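You operate a simulated robot arm through the tools that you are given. There is no shell and no other tool. Be economical: measure what you need, move in short steps, check, and stop when the job is done.

You run a simulated two-armed robot. Do the job below in one go: nothing can be reset, and whatever is moved stays where it is left.

JOB
Hold the yellow box on the top of the yellow-marked table steady with one hand and put the blue dabber from the bare side of the blue-marked table in it with the other.

The check looks at the end state, three seconds after you hand in, the way a careful person would. Anything else that was tipped, shoved, dropped, spilled or broken makes it a failure.

ROBOT AND FRAMES
Two 7-joint arms with two-finger grippers on one trunk, on a base that drives. Base frame: it is fixed to the floor where the robot stands at the start and does not move with it; the origin is under the middle of the robot, x ahead of it, y to its left, z up; the surface under the hand at the start is at about z = 76.5. Units: cm, degrees, N and s.
The left shoulder is at the start at [5.7, 17.6, 115.2], the right one opposite. With the tool pointing down near the work surface each hand reaches from about 10 to 86 cm from the robot's upright axis, wherever it stands, measured 20 degrees to its own side. Places, roughly: yellow box [50, -175, 75]. Payload 2.94 kg a hand.
The TCP of each hand is the grasp point between the finger pads, 3 cm short of the fingertips. In the tool frame z runs along the fingers and y along their closing line. The gripper opens to 13.8 cm. The gripper's body begins 10.9 cm behind the TCP.
Orientation is told as [roll, pitch, yaw] about the base's x, y, z axes, in that order, counted from this pose: with the fingers straight down and closing along the base's y, the tool's x points along the base's -x, its y along +y and its z along -z.

CONTROLS
- The arms move only by the tool nudge_tool. It takes "left_plan", "right_plan" or both (then of equal length, played together; a hand with none holds still); each is text: rows parted by semicolons, each of 7 numbers parted by spaces: the closure in counts, from 0 (fully open) to 255 (shut), then the shift along the tool's x, y, z in cm, then the turn, a rotation vector about the tool's x, y, z in degrees. In form: fingers x y z wx wy wz; .... A call has 1 to 20 rows; each row is the pose to reach, as a shift and turn from the pose commanded when the call began, along the tool's axes at that moment. Rows are played at 5 a second. More than 5 cm and 8.6 degrees between two rows, or a gripper value outside its range, and nothing of the call is played. A pose out of reach is approached as far as the arm can. The call stops where the force on the tool passes 40 N (or 10 N more than at its start, if that is more) or the arm is blocked; 0.2 s more then pass. The fingers move at their own pace and stop on an object; they squeeze with about 45 N. The grip force told is the motor's: it shows also when the fingers shut on nothing. Time passes only in rows, and 0.2 s behind the last, so rows that repeat a pose let the fingers close. It gives the time, the measured TCP pose, the force on the tool (base axes), the opening and the grip force at its end, in the units of the frame above (readings bear some noise), with the torque about the TCP (base axes, N m) and any sound that the robot's microphone picked up, and new pictures: "views" is both (left out), scene, wrist or none (wrist: the cameras of the hands that moved).
- Cameras (640 x 400 px; columns grow to the right, rows downward): "scene" is now at [13.27, 3.28, 162.84]; the picture's right is [0.39, -0.92, -0.00], its down [-0.69, -0.29, -0.67] and it looks along [0.61, 0.26, -0.75] (base axes); focal length 290 px, centre (320, 200). "left" rides on the left gripper at [7.1, -1.9, -14.6] in its tool frame; the picture's right is [0.26, 0.96, 0.00], its down [-0.85, 0.23, -0.48] and it looks along [-0.46, 0.12, 0.88] (tool axes); focal length 280 px, centre (320, 200). "right" rides on the right gripper at [7.1, 1.9, -14.6] in its tool frame; the picture's right is [-0.26, 0.96, 0.00], its down [-0.85, -0.23, -0.48] and it looks along [-0.46, -0.12, 0.88] (tool axes); focal length 280 px, centre (320, 200). There is no depth. A picture from a camera that has moved, and an enlarged one, comes with that camera's place and axes in the base frame and with its lens.
- lift_body(by): slides the trunk up (or, below 0, down) by that many cm; the arms and the scene camera ride with it, the base frame stays. It gives what a move gives, with no picture.
- drive_base(legs): drives the robot by 1 to 6 legs, each [ahead, turn to the left] in cm and degrees, along the robot's own axes; the way and the turn of a leg run together, so that a leg with both is an arc; at most 150 cm and 180 degrees a leg. The arms and the cameras ride along, it lands a little off, and it stops where it bumps. It gives what a move gives, and a new picture of the scene camera.
- pan_tilt(pan, tilt): turns the head with the scene camera to pan (to the left, within 120 degrees either way) and tilt (down, from -29 to 69), counted from straight ahead of the robot. It gives what a move gives, and a new picture of the scene camera.
- close_up(camera, box): a new picture of the part [left, top, right, bottom] of that camera's present view, enlarged. The clock stands still meanwhile.
- hand_in(): hands the job in; it is judged then, once.

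Work in short steps. Places have to be worked out from the pictures, the camera data and where the tool is seen: move nearer, look again, correct. Check each grasp and each placing, and mend what went wrong. You have 120 turns and 260 pictures in all, those below and enlarged ones among them. Open the grippers and draw the arms clear of the work before you hand the job in, unless the task says otherwise; then end with one line.

The tools are called after "Emit:" as name(argument=value, ...) on one line, values as JSON. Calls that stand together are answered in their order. nudge_tool: Moves the arms, as the interface text tells. Its arguments: {"type":"object","properties":{"left_plan":{"type":"string"},"right_plan":{"type":"string"},"views":{"type":"string","enum":["both","scene","wrist","none"]}},"required":[]} The other tools are called the same way: lift_body (by) slides the trunk up or down; drive_base (legs) drives the base; pan_tilt (pan, tilt) turns the head that bears the scene camera; close_up (camera, box) takes an enlarged picture of a part of a camera's view; hand_in () hands the job in.

At the start:

```text
time_s: 0.0
left_tool_pos: [51.74, 43.79, 107.44]
left_ee_rot: [-0.1, 0.0, 0.0]
left_wrist_force: [0.4, 0.2, -0.1]
left_moment: [0.02, 0.01, 0.0]
left_opening: 13.8
left_grasp_force: 0.1
right_tool_pos: [54.16, -6.44, 109.54]
right_ee_rot: [0.0, 0.1, 0.1]
right_wrist_force: [0.1, -0.5, 0.1]
right_moment: [0.0, -0.05, -0.02]
right_opening: 13.78
right_grasp_force: 0.0
trunk travel left (down, up): [-32.5, 40.9]
robot x, y, heading: [-0.04, -0.1, -0.0]
head pan, tilt: [23.2, 48.3]
```

scene: 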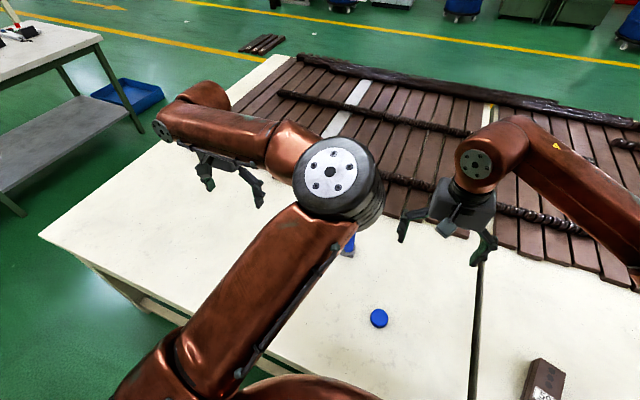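
right: 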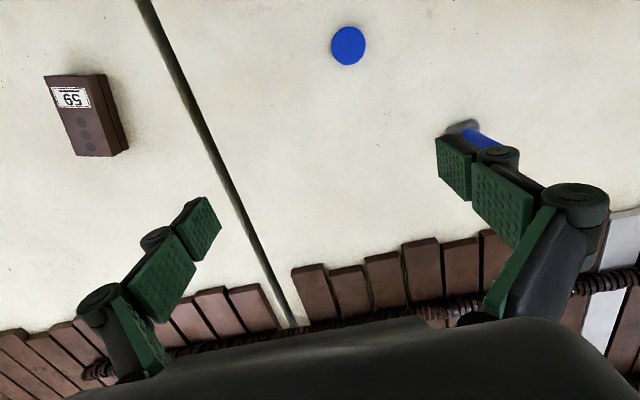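
left: 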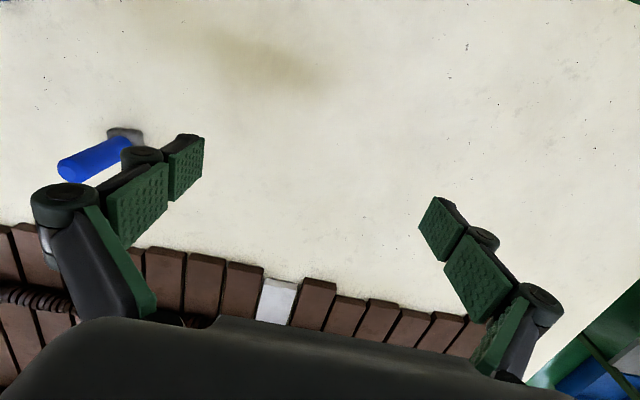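

The left camera shows a blue-handled thing lying or standing near [70, 10]; I take enlarged views to see what it is.

Emit:
close_up(camera="left", box=[20, 90, 220, 215])

Emit:
pan_tilt(pan=-75, tilt=30)

```text
3.20 times, centred on (120, 152) of left
camera zoom: at [44.58, 41.88, 122.11], right [-0.26, 0.96, 0.0], down [0.85, 0.23, 0.48], along [0.46, 0.12, -0.88], focal length 897 px, centre (960, 352)
```

zoom: 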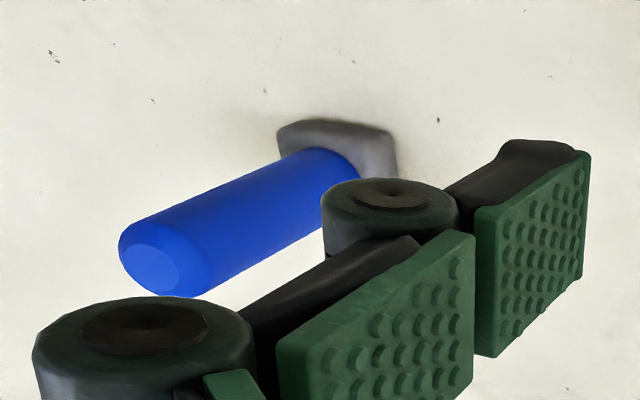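

```text
time_s: 1.7
left_tool_pos: [51.67, 43.94, 107.36]
left_ee_rot: [-0.1, 0.0, 0.0]
left_wrist_force: [0.3, -0.7, 0.3]
left_moment: [-0.01, 0.02, -0.01]
left_opening: 13.81
left_grasp_force: 0.3
right_tool_pos: [54.2, -6.63, 109.55]
right_ee_rot: [0.0, 0.1, 0.1]
right_wrist_force: [-0.6, -0.8, 0.4]
right_moment: [0.0, -0.02, -0.01]
right_opening: 13.8
right_grasp_force: 0.1
trunk travel left (down, up): [-32.5, 40.9]
robot x, y, heading: [0.01, -0.31, -0.2]
head pan, tilt: [-75.0, 30.0]
camera scene: at [8.4, -8.55, 165.56], right [-0.97, -0.26, 0.0], down [-0.13, 0.48, -0.87], along [0.22, -0.84, -0.5], focal length 290 px, centre (320, 200)
```

scene: 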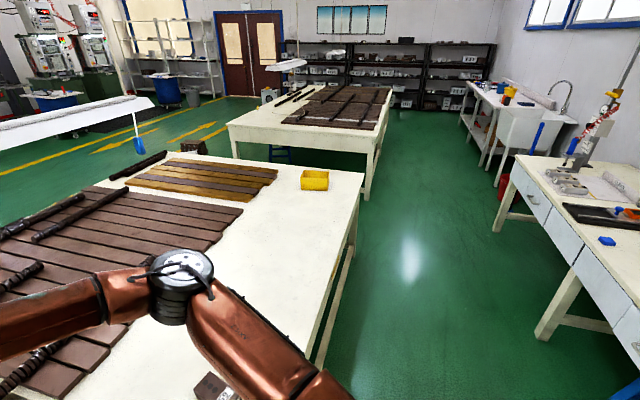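

The dabber stands upright at about [65, 15], its pad down and handle top near z≈90. I move the left hand above it and shift the right hand out of the way.

Emit:
nudge_tool(left_plan="0 -1.9 -4.1 0 0 0 0; 0 -3.8 -8.3 0 0 0 0; 0 -5.7 -12.4 0 0 0 0; 0 -7.6 -16.6 0 0 0 0; 0 -9.5 -20.8 0 0 0 0; 0 -11.4 -25 0 0 0 0; 0 -13.4 -29.1 0 0 0 0; 0 -13.4 -29.1 0 0 0 0", right_plan="0 0 -3 0 0 0 0; 0 0 -6 0 0 0 0; 0 0 -9 0 0 0 0; 0 0 -12 0 0 0 0; 0 0 -14 0 0 0 0; 0 0 -16 0 0 0 0; 0 0 -18 0 0 0 0; 0 0 -18 0 0 0 0", views="wrist")

Emit:
pan_tilt(pan=10, tilt=45)

```text
time_s: 3.5
left_tool_pos: [65.19, 15.0, 107.38]
left_ee_rot: [0.0, 0.0, 0.1]
left_wrist_force: [-0.6, 0.0, 0.7]
left_moment: [-0.03, 0.01, 0.01]
left_opening: 13.79
left_grasp_force: 0.0
left hand out of reach, approached as far as the arm can: row 6
right_tool_pos: [54.17, -24.5, 109.5]
right_ee_rot: [0.0, 0.1, 0.0]
right_wrist_force: [0.0, 0.3, 0.1]
right_moment: [0.01, 0.0, 0.01]
right_opening: 13.83
right_grasp_force: 0.0
trunk travel left (down, up): [-32.5, 40.9]
robot x, y, heading: [0.18, -0.04, -0.2]
head pan, tilt: [-75.0, 30.0]
camera right: at [47.02, -22.52, 123.97], right [0.26, 0.97, 0.0], down [0.85, -0.23, 0.47], along [0.46, -0.12, -0.88], focal length 280 px, centre (320, 200)
camera left: at [58.06, 12.98, 122.06], right [-0.26, 0.96, 0.0], down [0.85, 0.23, 0.48], along [0.46, 0.12, -0.88], focal length 280 px, centre (320, 200)
```

right: 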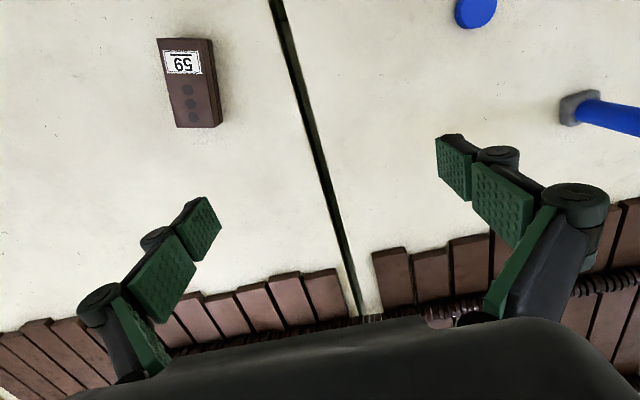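
left: 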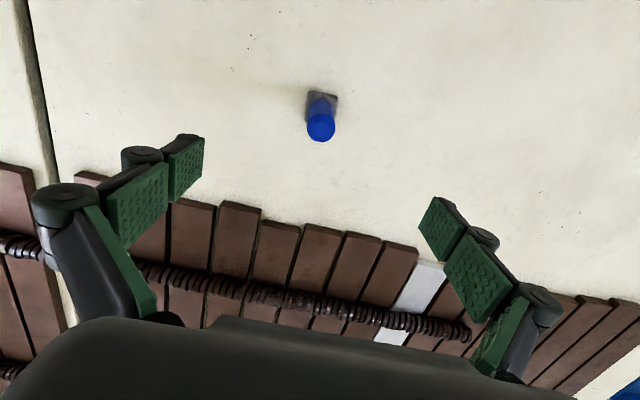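

```text
time_s: 5.1
left_tool_pos: [65.12, 14.93, 107.39]
left_ee_rot: [0.0, -0.1, 0.0]
left_wrist_force: [0.7, 0.1, 0.2]
left_moment: [-0.02, 0.02, -0.01]
left_opening: 13.81
left_grasp_force: 0.0
right_tool_pos: [54.11, -24.53, 109.37]
right_ee_rot: [0.1, 0.1, 0.2]
right_wrist_force: [-0.5, 0.0, 0.2]
right_moment: [0.0, 0.02, 0.03]
right_opening: 13.79
right_grasp_force: 0.2
trunk travel left (down, up): [-32.5, 40.9]
robot x, y, heading: [0.08, -0.06, 0.3]
head pan, tilt: [10.0, 45.0]
camera scene: at [14.07, 1.52, 163.3], right [0.17, -0.98, 0.0], down [-0.7, -0.12, -0.71], along [0.7, 0.12, -0.71], focal length 290 px, centre (320, 200)
```

scene: 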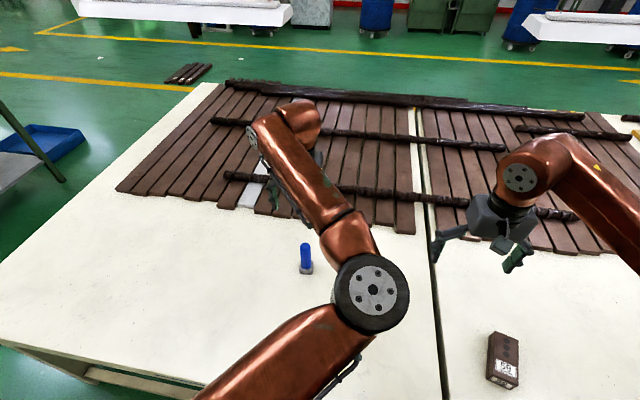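

The TCP is centred over the dabber (≈[65.2, 15], top ≈ 90.5). I lower to z≈87.2, keeping the fingers open, and check.

Emit:
nudge_tool(left_plan="0 0 0 4 0 0 0; 0 0 0 8 0 0 0; 0 0 0 12 0 0 0; 0 0 0 15 0 0 0; 0 0 0 18 0 0 0; 0 0 0 20.2 0 0 0; 0 0 0 20.2 0 0 0")

```text
time_s: 6.7
left_tool_pos: [65.08, 14.74, 87.14]
left_ee_rot: [-0.1, 0.0, 0.0]
left_wrist_force: [0.4, 0.2, 0.3]
left_moment: [-0.01, -0.01, 0.05]
left_opening: 13.78
left_grasp_force: 0.0
right_tool_pos: [54.18, -24.48, 109.33]
right_ee_rot: [0.1, 0.1, 0.2]
right_wrist_force: [-0.9, 0.7, 0.8]
right_moment: [0.01, 0.01, -0.01]
right_opening: 13.82
right_grasp_force: 0.1
trunk travel left (down, up): [-32.5, 40.9]
robot x, y, heading: [-0.11, 0.37, -0.0]
head pan, tilt: [10.0, 45.0]
camera scene: at [14.04, 1.52, 163.3], right [0.17, -0.98, 0.0], down [-0.7, -0.12, -0.71], along [0.7, 0.12, -0.71], focal length 290 px, centre (320, 200)
camera left: at [57.93, 12.8, 101.87], right [-0.26, 0.97, 0.0], down [0.85, 0.23, 0.48], along [0.46, 0.12, -0.88], focal length 280 px, centre (320, 200)
```

scene: 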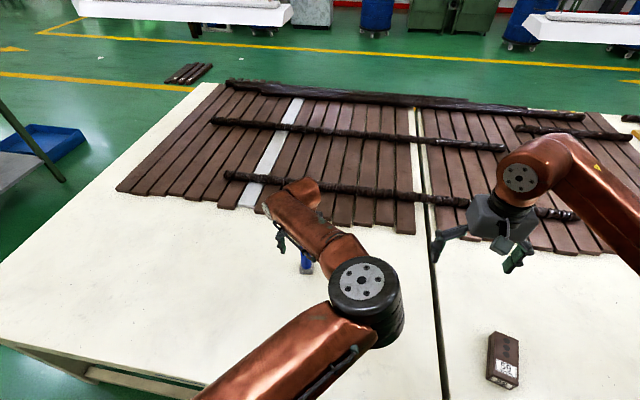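
left: 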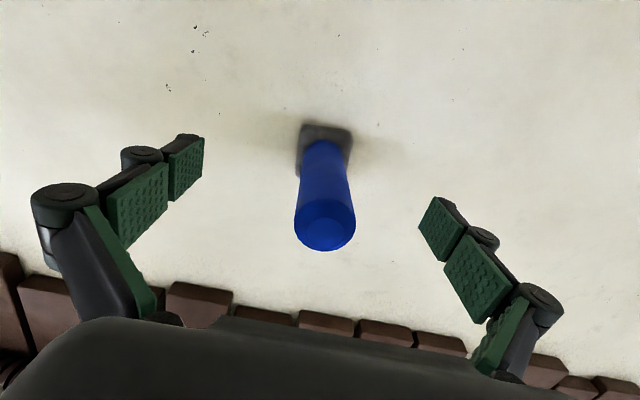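

The handle is centred between the pads; I close the fingers on it.

Emit:
nudge_tool(left_plan="120 0 0 0 0 0 0; 200 0 0 0 0 0 0; 255 0 0 0 0 0 0; 255 0 0 0 0 0 0; 255 0 0 0 0 0 0; 255 0 0 0 0 0 0; 255 0 0 0 0 0 0; 255 0 0 0 0 0 0; 255 0 0 0 0 0 0", views="wrist")

```text
time_s: 8.7
left_tool_pos: [64.91, 14.83, 87.12]
left_ee_rot: [0.0, 0.0, -0.1]
left_wrist_force: [0.5, 2.5, 1.7]
left_moment: [0.15, -0.08, 0.06]
left_opening: 3.27
left_grasp_force: 44.4
right_tool_pos: [54.1, -24.56, 109.37]
right_ee_rot: [0.0, 0.1, 0.2]
right_wrist_force: [0.2, -0.3, 0.1]
right_moment: [0.02, 0.0, -0.03]
right_opening: 13.8
right_grasp_force: 0.0
trunk travel left (down, up): [-32.5, 40.9]
robot x, y, heading: [-0.04, 0.37, 0.1]
head pan, tilt: [10.0, 45.0]
camera left: at [57.93, 12.85, 101.89], right [-0.26, 0.96, 0.0], down [0.85, 0.23, 0.48], along [0.46, 0.13, -0.88], focal length 280 px, centre (320, 200)
```

left: 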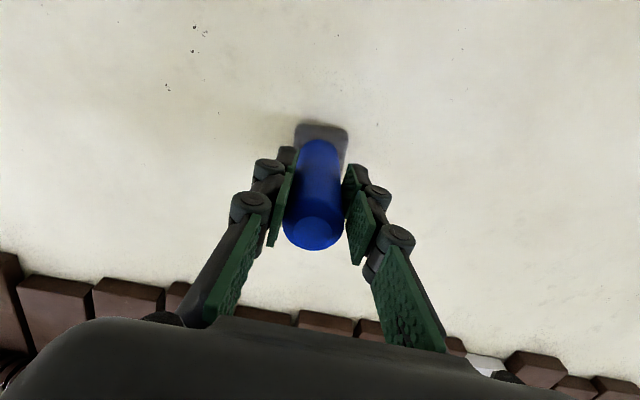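

Grasped with 44 N at 3.27 cm. I lift it well clear and draw it in towards the robot.

Emit:
nudge_tool(left_plan="255 0 0 -3 0 0 0; 255 0 0 -7 0 0 0; 255 0 0 -11 0 0 0; 255 0 0 -15 0 0 0; 255 0 0 -19 0 0 0; 255 0 0 -23 0 0 0; 255 3 3 -25 0 0 0; 255 6 6 -25 0 0 0; 255 9 9 -25 0 0 0; 255 12 12 -25 0 0 0; 255 15 15 -25 0 0 0; 255 15 15 -25 0 0 0")

```text
time_s: 11.3
left_tool_pos: [50.38, 29.56, 112.11]
left_ee_rot: [0.2, 0.0, 0.0]
left_wrist_force: [-0.5, -0.5, -0.8]
left_moment: [0.01, 0.03, -0.07]
left_opening: 3.26
left_grasp_force: 45.4
right_tool_pos: [54.11, -24.44, 109.28]
right_ee_rot: [0.1, 0.1, 0.0]
right_wrist_force: [-0.1, -0.7, 0.2]
right_moment: [0.01, -0.02, -0.03]
right_opening: 13.8
right_grasp_force: 0.1
trunk travel left (down, up): [-32.5, 40.9]
robot x, y, heading: [0.03, -0.36, -0.1]
head pan, tilt: [10.0, 45.0]
camera scene: at [14.11, 1.46, 163.29], right [0.17, -0.98, 0.0], down [-0.7, -0.12, -0.71], along [0.7, 0.12, -0.71], focal length 290 px, centre (320, 200)
camera left: at [43.21, 27.61, 126.93], right [-0.26, 0.97, 0.0], down [0.85, 0.23, 0.48], along [0.46, 0.13, -0.88], focal length 280 px, centre (320, 200)
```

scene: 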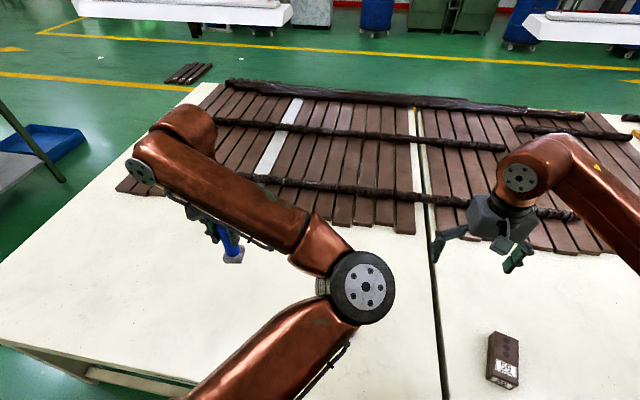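
left: 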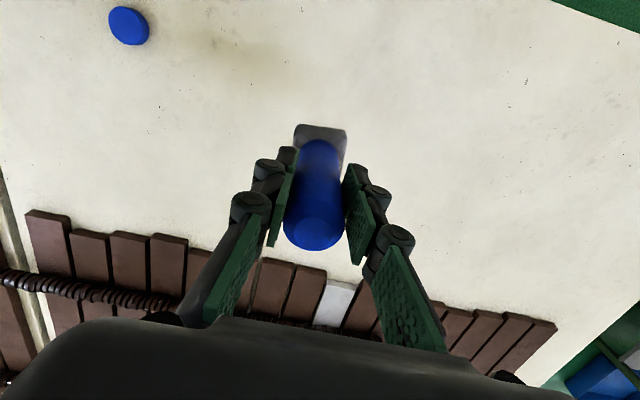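

The dabber is held firmly, well above the table. I back into the aisle, turn right to face along it and look.

Emit:
drive_base(legs=[[-18, 0], [0, -90]])

```text
time_s: 13.6
left_tool_pos: [26.34, 25.4, 117.83]
left_ee_rot: [5.3, -10.2, -10.4]
left_wrist_force: [5.3, -1.6, -14.0]
left_moment: [-0.03, 0.66, 0.04]
left_opening: 3.24
left_grasp_force: 44.8
right_tool_pos: [25.23, -30.41, 116.8]
right_ee_rot: [8.1, -3.7, -18.6]
right_wrist_force: [2.6, -0.9, -3.7]
right_moment: [0.12, 0.2, 0.02]
right_opening: 13.78
right_grasp_force: 0.0
trunk travel left (down, up): [-32.5, 40.9]
robot x, y, heading: [-18.29, 0.24, -5.1]
head pan, tilt: [10.0, 45.0]
stopped in leg 2: the robot was blocked; the commanded pose is now the measured one
camera scene: at [8.28, -1.08, 162.93], right [0.08, -1.0, -0.02], down [-0.76, -0.05, -0.65], along [0.65, 0.07, -0.76], focal length 290 px, centre (320, 200)
```

scene: 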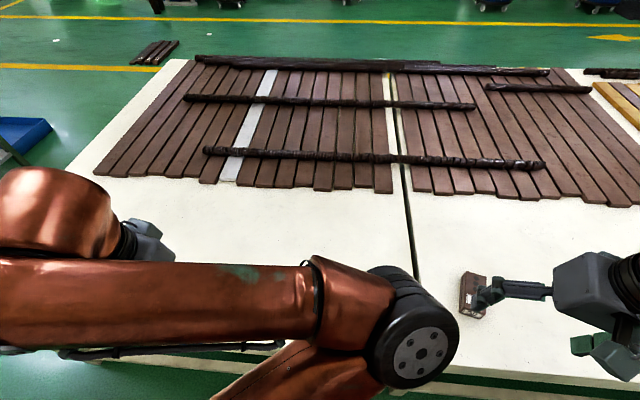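

The turn was blocked right at its start and the readings look jolted. I check the state without moving.

Emit:
pan_tilt(pan=-110, tilt=40)

```text
time_s: 15.6
left_tool_pos: [23.97, 25.21, 117.08]
left_ee_rot: [2.5, -7.7, -9.2]
left_wrist_force: [3.0, 0.3, -3.0]
left_moment: [0.1, 0.32, 0.0]
left_opening: 3.25
left_grasp_force: 44.8
right_tool_pos: [23.32, -30.2, 115.02]
right_ee_rot: [4.7, -4.3, -13.5]
right_wrist_force: [2.2, -0.1, -0.9]
right_moment: [0.02, 0.25, 0.02]
right_opening: 13.82
right_grasp_force: 0.1
trunk travel left (down, up): [-32.5, 40.9]
robot x, y, heading: [-18.1, -0.23, -5.2]
head pan, tilt: [-110.0, 40.0]
camera scene: at [-15.39, -8.08, 164.0], right [-0.91, 0.42, 0.0], down [0.27, 0.58, -0.77], along [-0.33, -0.69, -0.64], focal length 290 px, centre (320, 200)
```

scene: 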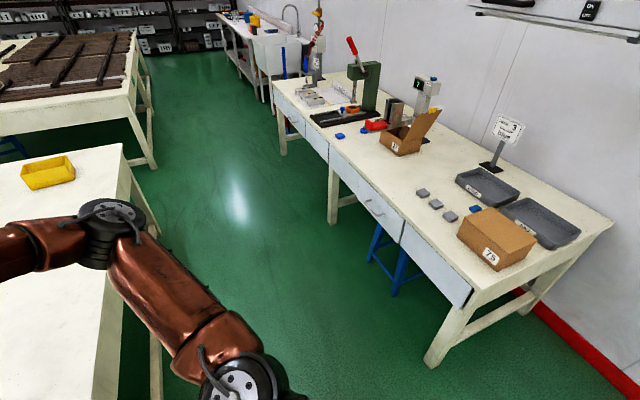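

The robot seems to have rocked; it stands still now. I look down around the base for what blocked it, and check the dabber in the left hand.

Emit:
pan_tilt(pan=-60, tilt=69)

Emit:
pan_tilt(pan=-120, tilt=65)

Emit:
pan_tilt(pan=120, tilt=55)

Emit:
close_up(camera="left", box=[0, 0, 640, 400])

```text
time_s: 16.8
left_tool_pos: [21.58, 25.47, 118.23]
left_ee_rot: [2.6, -9.2, -9.0]
left_wrist_force: [0.5, -1.1, 0.4]
left_moment: [0.02, -0.02, 0.0]
left_opening: 3.25
left_grasp_force: 44.8
right_tool_pos: [21.04, -30.1, 116.25]
right_ee_rot: [4.7, -5.9, -13.6]
right_wrist_force: [-0.7, -0.2, 2.1]
right_moment: [0.01, -0.04, -0.01]
right_opening: 13.78
right_grasp_force: 0.0
trunk travel left (down, up): [-32.5, 40.9]
robot x, y, heading: [-18.23, 0.36, -5.1]
head pan, tilt: [-60.0, 68.8]
camera scene: at [-12.08, -5.26, 160.65], right [-0.91, -0.42, -0.01], down [-0.39, 0.85, -0.37], along [0.16, -0.33, -0.93], focal length 290 px, centre (320, 200)
```

scene: 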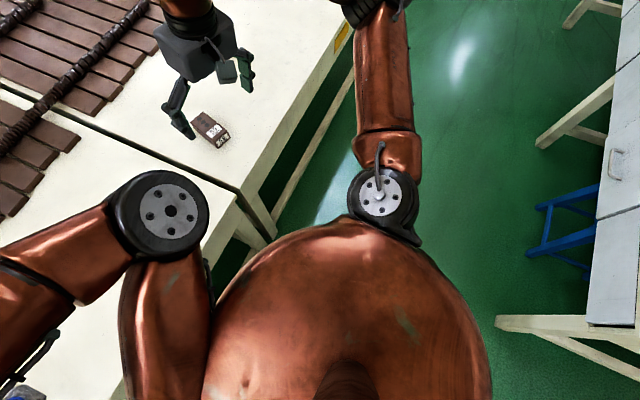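

```text
time_s: 18.1
left_tool_pos: [25.75, 25.22, 117.1]
left_ee_rot: [2.8, -7.0, -9.4]
left_wrist_force: [1.6, -1.3, 3.0]
left_moment: [0.11, 0.08, 0.0]
left_opening: 3.26
left_grasp_force: 44.7
right_tool_pos: [25.29, -30.07, 114.72]
right_ee_rot: [4.7, -3.5, -13.5]
right_wrist_force: [1.8, 0.7, 0.0]
right_moment: [-0.18, 0.12, 0.01]
right_opening: 13.77
right_grasp_force: 0.0
trunk travel left (down, up): [-32.5, 40.9]
robot x, y, heading: [-18.34, 0.09, -5.0]
head pan, tilt: [-120.0, 65.0]
camera scene: at [-12.14, -5.52, 160.93], right [-0.82, 0.57, 0.02], down [0.51, 0.74, -0.43], along [-0.26, -0.34, -0.9], focal length 290 px, centre (320, 200)
```

scene: 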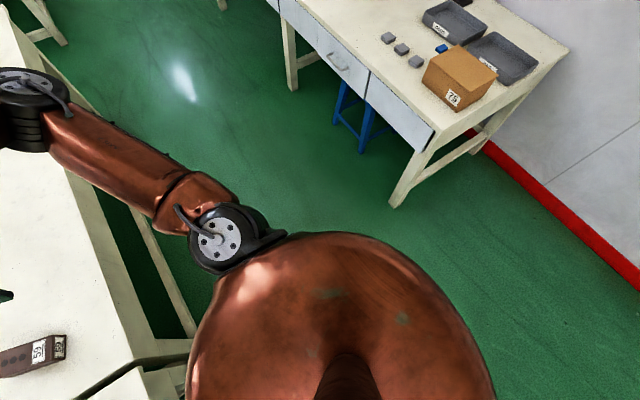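

```text
time_s: 21.5
left_tool_pos: [23.4, 25.27, 117.71]
left_ee_rot: [2.8, -8.3, -9.1]
left_wrist_force: [-0.1, 0.3, -0.8]
left_moment: [0.01, 0.0, 0.0]
left_opening: 3.28
left_grasp_force: 45.4
right_tool_pos: [22.93, -30.17, 115.66]
right_ee_rot: [4.9, -4.8, -13.6]
right_wrist_force: [-0.5, -0.6, 0.6]
right_moment: [0.01, 0.03, 0.0]
right_opening: 13.78
right_grasp_force: 0.0
trunk travel left (down, up): [-32.5, 40.9]
robot x, y, heading: [-17.96, 0.37, -5.0]
head pan, tilt: [120.0, 55.0]
camera scene: at [-15.27, 6.15, 161.95], right [0.91, 0.42, 0.0], down [0.34, -0.74, -0.57], along [-0.24, 0.52, -0.82], focal length 290 px, centre (320, 200)
```

scene: 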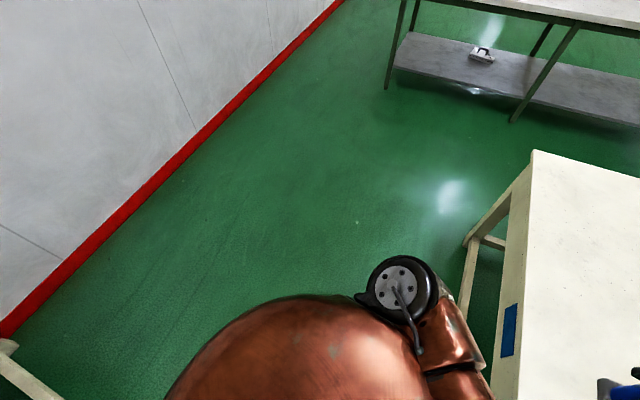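

```text
1.00 times, centred on (320, 200) of left (not enlarged: the box is as wide or as high as the picture)
camera zoom: at [14.02, 24.12, 131.0], right [-0.11, 0.99, 0.01], down [0.79, 0.08, 0.6], along [0.6, 0.07, -0.8], focal length 280 px, centre (320, 200)
```

zoom: 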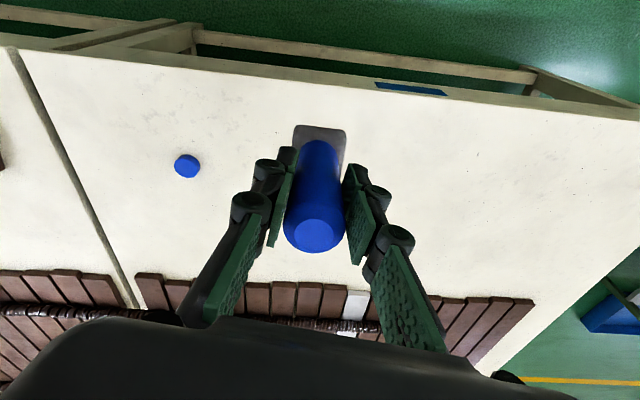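

Nothing is near the base on the floor; the dabber is still well held, and the blue tape on this table's edge confirms it is the blue-marked one. The jolt may have been dynamic, so I back up a little more and try a small turn.

Emit:
drive_base(legs=[[-8, 0]])

Emit:
drive_base(legs=[[0, -20]])

```text
time_s: 22.6
left_tool_pos: [17.71, 27.35, 117.48]
left_ee_rot: [4.3, -6.9, -8.8]
left_wrist_force: [-1.3, 0.5, -2.1]
left_moment: [-0.05, -0.06, 0.0]
left_opening: 3.25
left_grasp_force: 45.3
right_tool_pos: [17.51, -29.55, 115.46]
right_ee_rot: [4.8, -4.4, -13.6]
right_wrist_force: [-0.4, -0.3, 0.4]
right_moment: [-0.02, -0.11, -0.01]
right_opening: 13.78
right_grasp_force: 0.0
trunk travel left (down, up): [-32.5, 40.9]
robot x, y, heading: [-24.39, 0.81, -4.7]
head pan, tilt: [120.0, 55.0]
stopped in leg 1: the robot was blocked; the commanded pose is now the measured one
camera scene: at [-17.18, 6.4, 162.23], right [0.91, 0.42, -0.02], down [0.33, -0.74, -0.58], along [-0.27, 0.52, -0.81], focal length 290 px, centre (320, 200)
```

scene: 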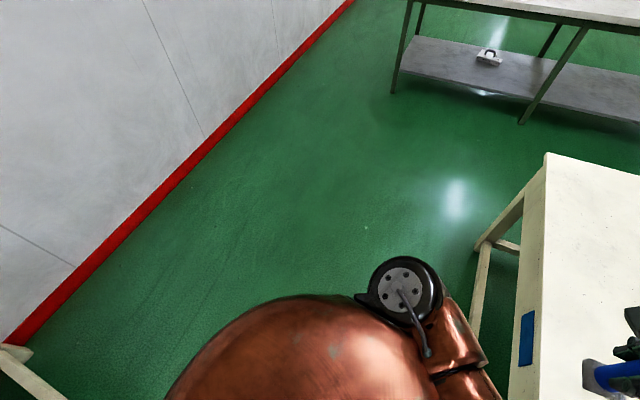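

```text
time_s: 24.0
left_tool_pos: [22.72, 11.85, 118.05]
left_ee_rot: [4.6, -7.8, -28.9]
left_wrist_force: [0.1, 0.6, -0.9]
left_moment: [0.01, -0.04, -0.02]
left_opening: 3.25
left_grasp_force: 44.9
right_tool_pos: [2.88, -41.4, 115.85]
right_ee_rot: [5.1, -5.3, -33.8]
right_wrist_force: [-1.2, 1.2, 1.5]
right_moment: [-0.04, -0.08, 0.0]
right_opening: 13.8
right_grasp_force: 0.1
trunk travel left (down, up): [-32.5, 40.9]
robot x, y, heading: [-24.45, 0.88, -25.3]
head pan, tilt: [120.0, 55.0]
camera scene: at [-20.09, 5.48, 161.99], right [1.0, 0.09, 0.0], down [0.07, -0.82, -0.57], along [-0.05, 0.57, -0.82], focal length 290 px, centre (320, 200)
```

scene: 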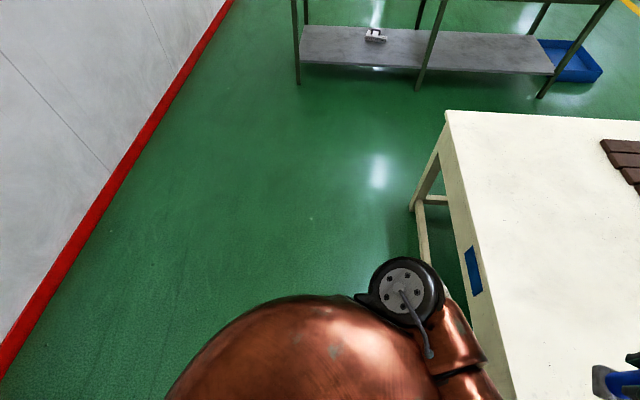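

The turn worked this time. I turn on toward −90 in smaller steps.

Emit:
drive_base(legs=[[0, -30]])

Emit:
pan_tilt(pan=-10, tilt=50)

```text
time_s: 25.9
left_tool_pos: [22.04, -13.82, 117.89]
left_ee_rot: [4.5, -7.7, -59.2]
left_wrist_force: [-0.8, -0.4, -1.3]
left_moment: [0.05, -0.01, -0.01]
left_opening: 3.24
left_grasp_force: 45.0
right_tool_pos: [-21.81, -49.84, 115.73]
right_ee_rot: [5.1, -5.1, -64.1]
right_wrist_force: [-0.3, 0.1, -0.2]
right_moment: [-0.02, -0.05, 0.03]
right_opening: 13.79
right_grasp_force: 0.1
trunk travel left (down, up): [-32.5, 40.9]
robot x, y, heading: [-24.32, 0.71, -55.4]
head pan, tilt: [120.0, 55.0]
camera scene: at [-18.1, 2.24, 161.96], right [0.9, -0.43, 0.0], down [-0.35, -0.74, -0.57], along [0.25, 0.52, -0.82], focal length 290 px, centre (320, 200)
```

scene: 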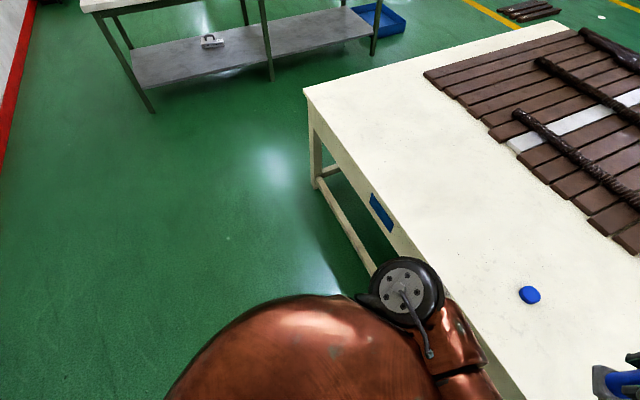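

```text
time_s: 28.0
left_tool_pos: [22.1, -13.66, 117.75]
left_ee_rot: [4.6, -7.7, -59.1]
left_wrist_force: [0.4, 0.4, -1.8]
left_moment: [0.03, 0.03, 0.01]
left_opening: 3.23
left_grasp_force: 44.8
right_tool_pos: [-21.86, -49.73, 115.73]
right_ee_rot: [4.9, -5.1, -64.0]
right_wrist_force: [0.0, -1.2, -0.6]
right_moment: [0.01, -0.01, 0.03]
right_opening: 13.82
right_grasp_force: 0.0
trunk travel left (down, up): [-32.5, 40.9]
robot x, y, heading: [-24.55, 0.54, -55.3]
head pan, tilt: [-10.0, 50.0]
camera scene: at [-17.9, -11.25, 162.6], right [-0.91, -0.42, 0.0], down [-0.32, 0.7, -0.64], along [0.27, -0.58, -0.77], focal length 290 px, centre (320, 200)
```

scene: 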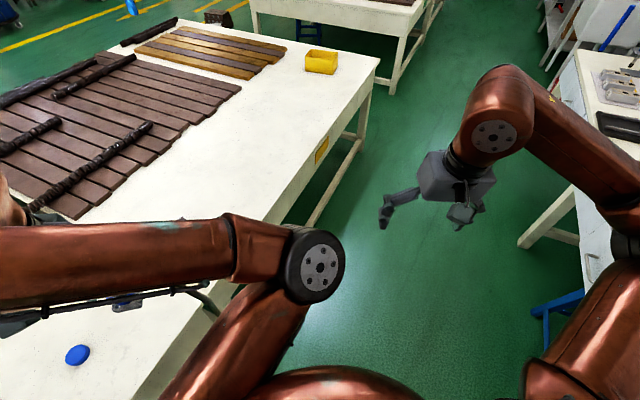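

All clear so far; the table with yellow tape carries the yellow box. I finish the turn and drive along the aisle partway.

Emit:
drive_base(legs=[[0, -34.5]])

Emit:
drive_base(legs=[[60, 0]])

```text
time_s: 30.1
left_tool_pos: [5.5, -37.71, 117.87]
left_ee_rot: [4.5, -7.7, -93.9]
left_wrist_force: [-0.1, -0.2, -0.3]
left_moment: [0.0, 0.02, 0.02]
left_opening: 3.24
left_grasp_force: 45.1
right_tool_pos: [-51.13, -42.14, 115.81]
right_ee_rot: [5.0, -5.1, -98.7]
right_wrist_force: [0.4, 0.0, 0.6]
right_moment: [0.01, 0.01, 0.0]
right_opening: 13.79
right_grasp_force: 0.0
trunk travel left (down, up): [-32.5, 40.9]
robot x, y, heading: [-24.79, 0.75, -90.1]
head pan, tilt: [-10.0, 50.0]
camera scene: at [-25.99, -12.88, 162.61], right [-0.98, 0.17, 0.0], down [0.13, 0.75, -0.64], along [-0.11, -0.63, -0.77], focal length 290 px, centre (320, 200)
```

scene: 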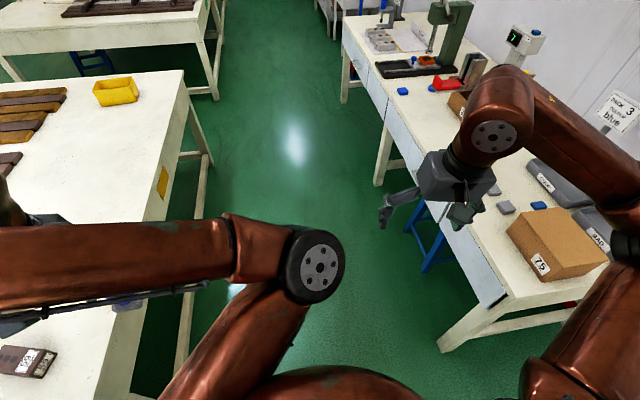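

```text
time_s: 33.5
left_tool_pos: [6.45, -97.19, 117.85]
left_ee_rot: [4.6, -7.6, -93.2]
left_wrist_force: [0.7, 0.3, -1.6]
left_moment: [0.02, -0.01, -0.01]
left_opening: 3.26
left_grasp_force: 45.1
right_tool_pos: [-50.23, -102.44, 115.78]
right_ee_rot: [4.9, -5.1, -98.1]
right_wrist_force: [-0.1, -0.5, -0.4]
right_moment: [0.08, 0.0, 0.01]
right_opening: 13.78
right_grasp_force: 0.1
trunk travel left (down, up): [-32.5, 40.9]
robot x, y, heading: [-24.43, -58.96, -89.2]
head pan, tilt: [-10.0, 50.0]
camera scene: at [-25.43, -72.76, 162.6], right [-0.99, 0.16, 0.0], down [0.12, 0.76, -0.64], along [-0.1, -0.63, -0.77], focal length 290 px, centre (320, 200)
```

scene: 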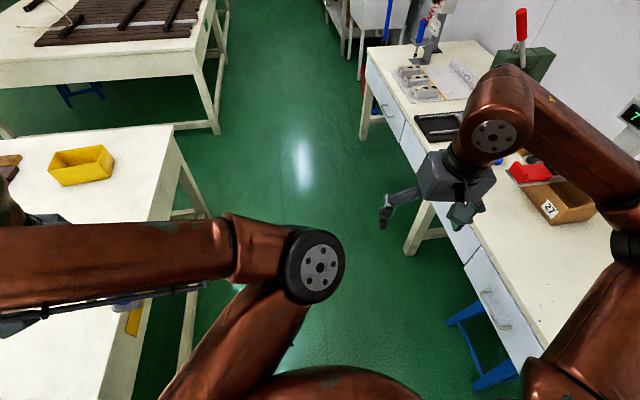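

The aisle is clear with the press handle standing well back on the desk. The box is at about [58, -174], so I drive 115 cm on and look.

Emit:
drive_base(legs=[[60, 0], [54, 0]])

Emit:
pan_tilt(pan=70, tilt=45)

```text
time_s: 39.6
left_tool_pos: [8.1, -211.14, 117.72]
left_ee_rot: [4.5, -7.6, -93.1]
left_wrist_force: [-0.4, 0.6, -0.5]
left_moment: [0.06, 0.0, 0.0]
left_opening: 3.23
left_grasp_force: 45.2
right_tool_pos: [-48.53, -216.46, 115.7]
right_ee_rot: [4.9, -5.1, -98.0]
right_wrist_force: [0.0, -0.1, -0.1]
right_moment: [0.02, 0.01, 0.02]
right_opening: 13.81
right_grasp_force: 0.0
trunk travel left (down, up): [-32.5, 40.9]
robot x, y, heading: [-22.4, -173.34, -89.1]
head pan, tilt: [-10.0, 50.0]
camera scene: at [-23.79, -186.81, 162.59], right [-0.99, 0.16, 0.0], down [0.12, 0.76, -0.64], along [-0.1, -0.63, -0.77], focal length 290 px, centre (320, 200)
```

scene: 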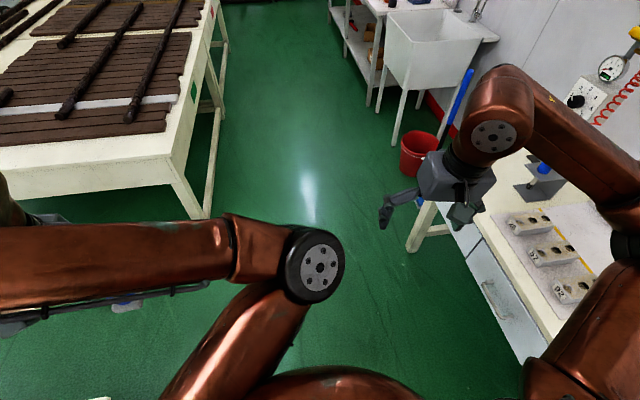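

```text
time_s: 41.1
left_tool_pos: [8.04, -211.07, 117.83]
left_ee_rot: [4.5, -7.6, -93.1]
left_wrist_force: [-0.3, 0.3, -0.8]
left_moment: [0.0, 0.01, 0.01]
left_opening: 3.25
left_grasp_force: 45.1
right_tool_pos: [-48.55, -216.46, 115.81]
right_ee_rot: [4.9, -5.0, -98.0]
right_wrist_force: [-0.4, 0.4, 0.4]
right_moment: [0.03, -0.01, -0.02]
right_opening: 13.8
right_grasp_force: 0.0
trunk travel left (down, up): [-32.5, 40.9]
robot x, y, heading: [-22.69, -173.45, -89.4]
head pan, tilt: [70.0, 45.0]
camera scene: at [-14.88, -181.79, 163.3], right [-0.33, -0.94, 0.0], down [-0.67, 0.23, -0.71], along [0.67, -0.23, -0.71], focal length 290 px, centre (320, 200)
```

scene: 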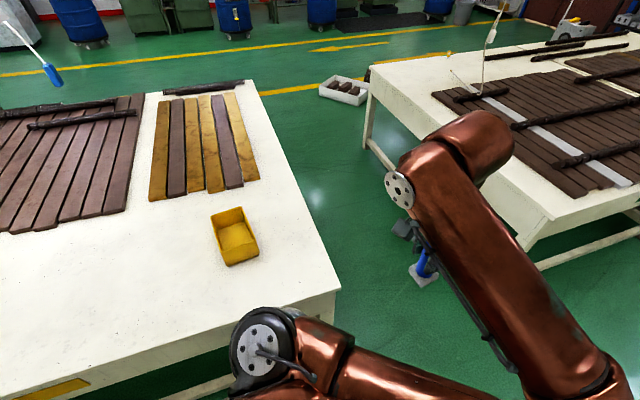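

The box is at ≈[55.5, -174], directly beside the robot. I turn left to face it in steps.

Emit:
drive_base(legs=[[0, 45], [0, 44.5]])

Emit:
pan_tilt(pan=0, tilt=48)

```text
time_s: 45.6
left_tool_pos: [16.01, -143.26, 117.79]
left_ee_rot: [4.6, -7.7, -4.4]
left_wrist_force: [-0.2, -0.7, -1.5]
left_moment: [0.02, -0.01, -0.04]
left_opening: 3.25
left_grasp_force: 44.9
right_tool_pos: [20.28, -200.11, 115.68]
right_ee_rot: [5.0, -5.1, -9.3]
right_wrist_force: [0.1, -0.4, 1.2]
right_moment: [-0.01, 0.01, 0.01]
right_opening: 13.78
right_grasp_force: 0.0
trunk travel left (down, up): [-32.5, 40.9]
robot x, y, heading: [-22.39, -173.08, -0.4]
head pan, tilt: [70.0, 45.0]
camera scene: at [-13.64, -165.47, 163.3], right [0.94, -0.35, 0.0], down [-0.25, -0.66, -0.71], along [0.25, 0.66, -0.71], focal length 290 px, centre (320, 200)
```

scene: 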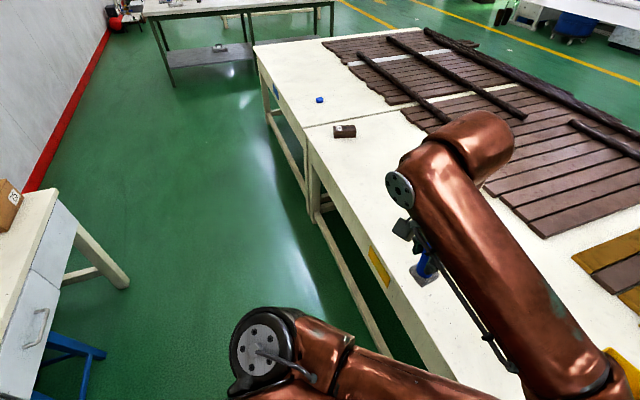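

```text
time_s: 47.0
left_tool_pos: [16.09, -143.35, 117.87]
left_ee_rot: [4.5, -7.7, -4.4]
left_wrist_force: [-0.3, 0.1, -1.4]
left_moment: [-0.03, 0.04, -0.03]
left_opening: 3.25
left_grasp_force: 44.2
right_tool_pos: [20.18, -200.07, 115.77]
right_ee_rot: [4.9, -5.1, -9.3]
right_wrist_force: [0.1, 0.3, -0.7]
right_moment: [0.01, 0.02, 0.01]
right_opening: 13.8
right_grasp_force: 0.1
trunk travel left (down, up): [-32.5, 40.9]
robot x, y, heading: [-22.28, -173.31, -0.8]
head pan, tilt: [0.0, 48.0]
camera scene: at [-8.62, -173.18, 162.88], right [-0.01, -1.0, 0.0], down [-0.74, 0.01, -0.67], along [0.67, -0.01, -0.74], focal length 290 px, centre (320, 200)
```

scene: 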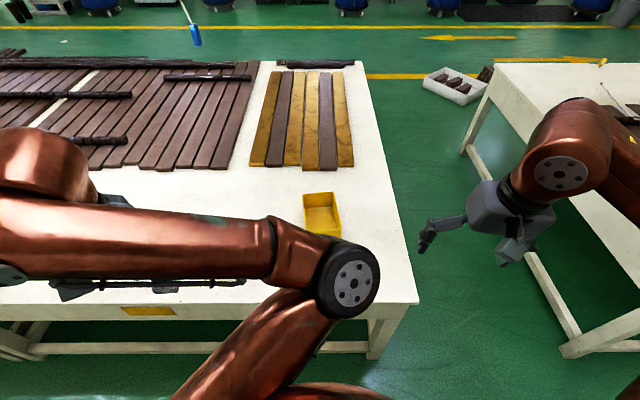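

The box is dead ahead, at about 80 cm from the axis, so I drive forward 20 cm to come to the same stance as at the start.

Emit:
drive_base(legs=[[10, 0], [9, 0]])

```text
time_s: 48.9
left_tool_pos: [33.9, -143.66, 118.1]
left_ee_rot: [4.5, -8.5, -4.3]
left_wrist_force: [1.6, -0.3, 0.1]
left_moment: [-0.01, 0.21, 0.02]
left_opening: 3.21
left_grasp_force: 45.3
right_tool_pos: [38.25, -200.23, 116.06]
right_ee_rot: [4.9, -5.7, -9.2]
right_wrist_force: [0.9, -0.7, -0.3]
right_moment: [0.06, 0.22, 0.01]
right_opening: 13.82
right_grasp_force: 0.0
trunk travel left (down, up): [-32.5, 40.9]
robot x, y, heading: [-3.26, -173.29, -0.4]
head pan, tilt: [0.0, 48.0]
camera scene: at [11.67, -173.39, 162.86], right [-0.01, -1.0, 0.0], down [-0.75, 0.01, -0.66], along [0.66, 0.0, -0.75], focal length 290 px, centre (320, 200)
```

scene: 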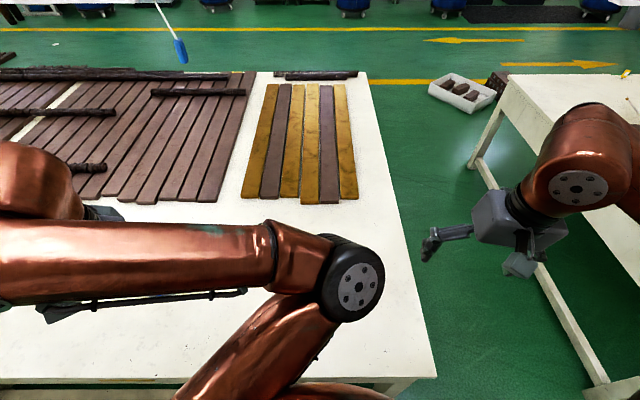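

The left elbow now hides the box. I level both hands, bring the left forward and the right above the near side of the box so its wrist camera sees it.

Emit:
nudge_tool(left_plan="255 -3.1 -0.9 0 0.8 1.4 -0.7; 255 -6.1 -1.7 0 1.5 2.8 -1.4; 255 -9.2 -2.6 0 2.3 4.2 -2.1; 255 -12.3 -3.4 0 3 5.7 -2.9; 255 -15.3 -4.3 0 3.8 7.1 -3.6; 255 -18.4 -5.1 0 4.5 8.5 -4.3; 255 -18.4 -5.1 0 4.5 8.5 -4.3", right_plan="0 -0.5 3.8 0 0.8 1 -1.5; 0 -1 7.6 0 1.6 1.9 -3.1; 0 -1.6 11.4 0 2.4 2.9 -4.6; 0 -2.1 15.2 0 3.3 3.8 -6.1; 0 -2.6 19 0 4.1 4.8 -7.7; 0 -3.1 22.8 0 4.9 5.7 -9.2; 0 -3.1 22.8 0 4.9 5.7 -9.2")

```text
time_s: 50.5
left_tool_pos: [51.19, -149.75, 120.61]
left_ee_rot: [-0.9, -0.6, 0.5]
left_wrist_force: [-1.3, 1.8, -2.1]
left_moment: [-0.04, -0.07, 0.0]
left_opening: 3.28
left_grasp_force: 45.2
left hand out of reach, approached as far as the arm can: row 1, 2, 3
right_tool_pos: [45.4, -179.47, 118.74]
right_ee_rot: [-0.3, 0.0, -2.0]
right_wrist_force: [115.0, -109.2, 31.6]
right_moment: [18.61, 20.74, 4.08]
right_opening: 13.79
right_grasp_force: 0.1
trunk travel left (down, up): [-32.5, 40.9]
robot x, y, heading: [-3.06, -173.02, -0.2]
head pan, tilt: [0.0, 48.0]
stopped in row 7 (right hand): the force on the tool passed its limit at 58 N (the readings are from after the stop); the commanded pose is now the measured one
camera scene: at [15.53, -173.52, 162.86], right [-0.01, -1.0, 0.0], down [-0.76, 0.01, -0.65], along [0.65, 0.0, -0.76], focal length 290 px, centre (320, 200)
camera right: at [38.2, -177.24, 133.4], right [0.3, 0.95, -0.01], down [0.84, -0.26, 0.48], along [0.46, -0.15, -0.88], focal length 280 px, centre (320, 200)
camera left: at [43.96, -151.62, 135.3], right [-0.27, 0.96, -0.02], down [0.84, 0.25, 0.48], along [0.47, 0.12, -0.88], focal length 280 px, centre (320, 200)
```

scene: 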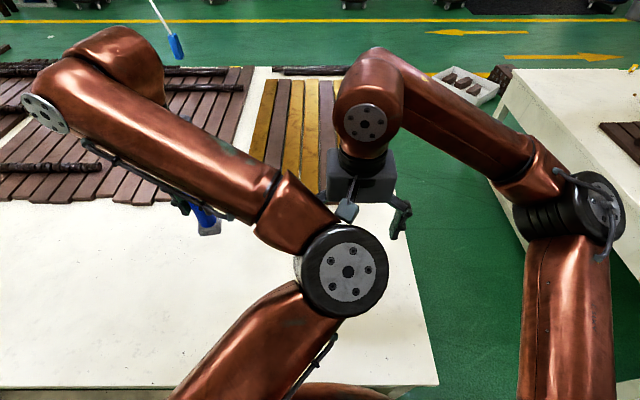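
right: 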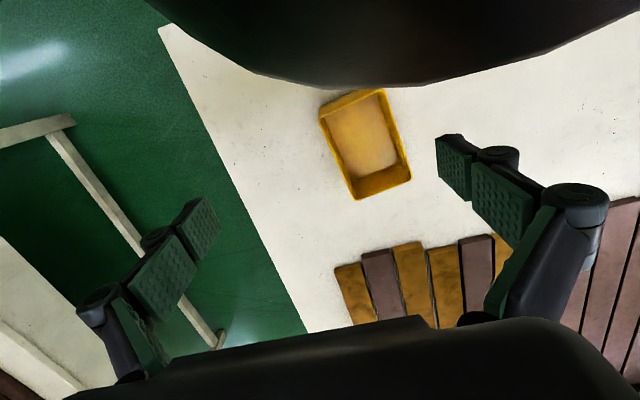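
left: 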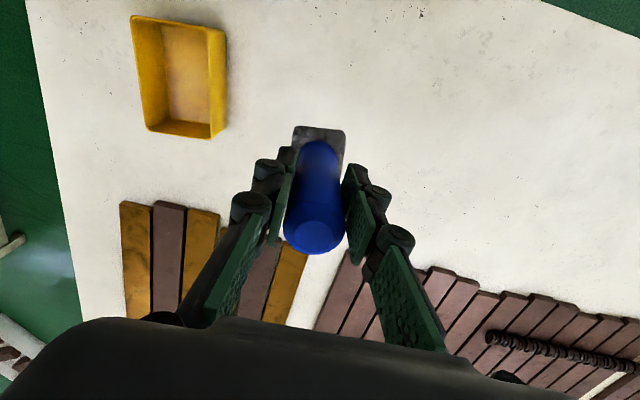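

The right hand ran into the left elbow (a self-contact, away from the table things). I move the right hand back to the right; the box appears to span x≈47–66, y≈-180…-168.

Emit:
nudge_tool(right_plan="0 0 -3 -1 0 0 0; 0 0 -7 -1 0 0 0; 0 0 -11 -1 0 0 0; 0 0 -15 -1 0 0 0; 0 0 -19 -1 0 0 0; 0 0 -19 -1 0 0 0; 0 0 -19 -1 0 0 0", views="scene")

```text
time_s: 52.1
left_tool_pos: [50.56, -149.72, 120.67]
left_ee_rot: [-0.5, -0.6, 0.4]
left_wrist_force: [1.0, 0.0, -2.0]
left_moment: [0.06, 0.04, 0.01]
left_opening: 3.26
left_grasp_force: 44.9
right_tool_pos: [43.51, -197.46, 120.04]
right_ee_rot: [-0.5, -0.8, -0.2]
right_wrist_force: [0.0, 0.0, -0.4]
right_moment: [0.03, 0.04, 0.0]
right_opening: 13.81
right_grasp_force: 0.0
trunk travel left (down, up): [-32.5, 40.9]
robot x, y, heading: [-2.96, -173.15, -0.6]
head pan, tilt: [0.0, 48.0]
camera scene: at [11.63, -173.48, 162.84], right [-0.01, -1.0, 0.0], down [-0.75, 0.01, -0.66], along [0.66, 0.0, -0.75], focal length 290 px, centre (320, 200)
```

scene: 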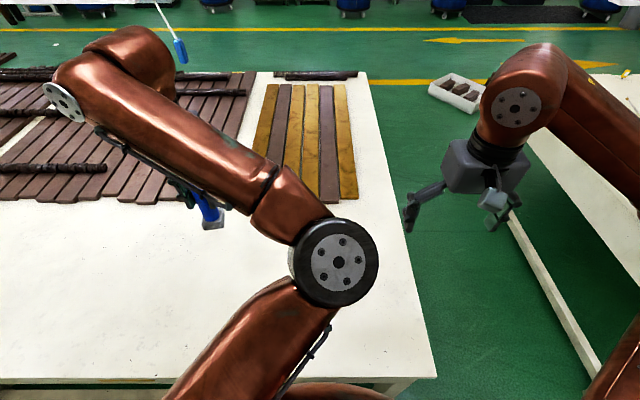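

To keep the left elbow clear of the right hand I want the robot about 16 cm further left. I back off gently in short legs first.

Emit:
drive_base(legs=[[-5, 0], [-5, 0], [-5, 0], [-4, 0]])

```text
time_s: 54.9
left_tool_pos: [22.69, -150.11, 123.37]
left_ee_rot: [-0.5, -5.2, -0.7]
left_wrist_force: [2.5, -0.3, -1.3]
left_moment: [0.03, 0.32, -0.02]
left_opening: 3.23
left_grasp_force: 44.9
right_tool_pos: [15.56, -197.56, 122.39]
right_ee_rot: [-0.8, -5.5, -0.9]
right_wrist_force: [3.4, -0.1, -0.3]
right_moment: [-0.01, 0.28, -0.01]
right_opening: 13.81
right_grasp_force: 0.1
trunk travel left (down, up): [-32.5, 40.9]
robot x, y, heading: [-22.51, -173.37, -0.3]
head pan, tilt: [0.0, 48.0]
stopped in leg 4: the robot was blocked; the commanded pose is now the measured one
camera scene: at [-8.26, -173.19, 162.86], right [-0.01, -1.0, 0.0], down [-0.74, 0.0, -0.67], along [0.67, 0.0, -0.74], focal length 290 px, centre (320, 200)
```

scene: 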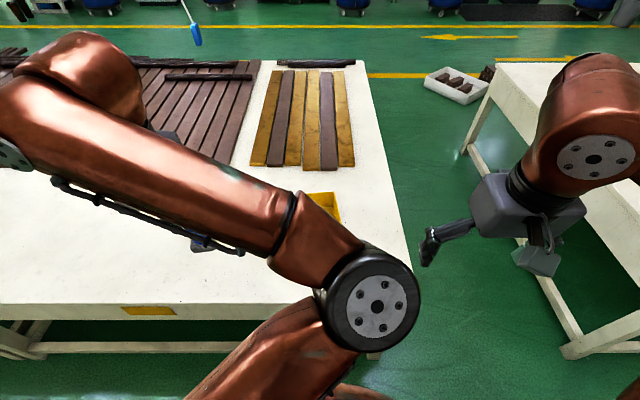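

At x≈-22 now. I turn left, drive 16 cm along the aisle and turn back right.

Emit:
drive_base(legs=[[0, 45], [0, 45], [16, 0], [0, -45], [0, -45]])

```text
time_s: 55.8
left_tool_pos: [21.51, -147.72, 123.58]
left_ee_rot: [-0.6, -5.4, 2.1]
left_wrist_force: [-0.8, 1.7, -0.2]
left_moment: [-0.06, 0.09, -0.03]
left_opening: 3.26
left_grasp_force: 45.3
right_tool_pos: [16.57, -195.57, 122.35]
right_ee_rot: [-0.8, -5.3, 1.9]
right_wrist_force: [-0.1, 0.8, 0.6]
right_moment: [-0.1, 0.06, 0.04]
right_opening: 13.82
right_grasp_force: 0.1
trunk travel left (down, up): [-32.5, 40.9]
robot x, y, heading: [-22.11, -172.9, 2.3]
head pan, tilt: [0.0, 48.0]
stopped in leg 1: the robot was blocked; the commanded pose is now the measured one
camera scene: at [-7.03, -172.27, 162.83], right [0.04, -1.0, 0.0], down [-0.75, -0.03, -0.66], along [0.66, 0.03, -0.75], focal length 290 px, centre (320, 200)
```

scene: 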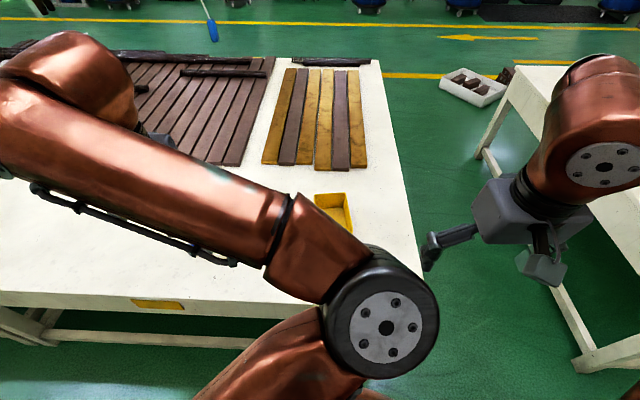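

The stop again came amid sway, with nothing near. I retry the turn now it has settled.

Emit:
drive_base(legs=[[0, 44], [0, 44], [16, 0]])

```text
time_s: 61.3
left_tool_pos: [-46.67, -114.08, 124.05]
left_ee_rot: [-0.4, -6.0, 90.6]
left_wrist_force: [-0.1, 0.2, -1.6]
left_moment: [0.0, 0.01, -0.02]
left_opening: 3.26
left_grasp_force: 44.9
right_tool_pos: [0.95, -120.02, 122.67]
right_ee_rot: [-0.7, -6.0, 90.4]
right_wrist_force: [-0.1, -0.2, 0.6]
right_moment: [-0.02, -0.01, 0.0]
right_opening: 13.83
right_grasp_force: 0.1
trunk travel left (down, up): [-32.5, 40.9]
robot x, y, heading: [-23.02, -157.37, 90.9]
head pan, tilt: [0.0, 48.0]
camera scene: at [-22.91, -143.74, 162.94], right [1.0, 0.01, 0.0], down [0.01, -0.74, -0.67], along [-0.01, 0.67, -0.74], focal length 290 px, centre (320, 200)
```

scene: 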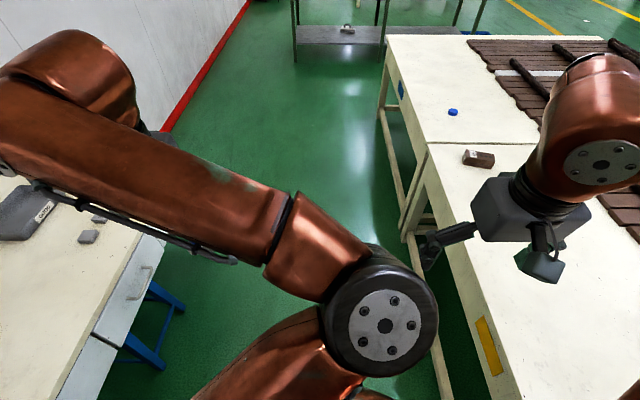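

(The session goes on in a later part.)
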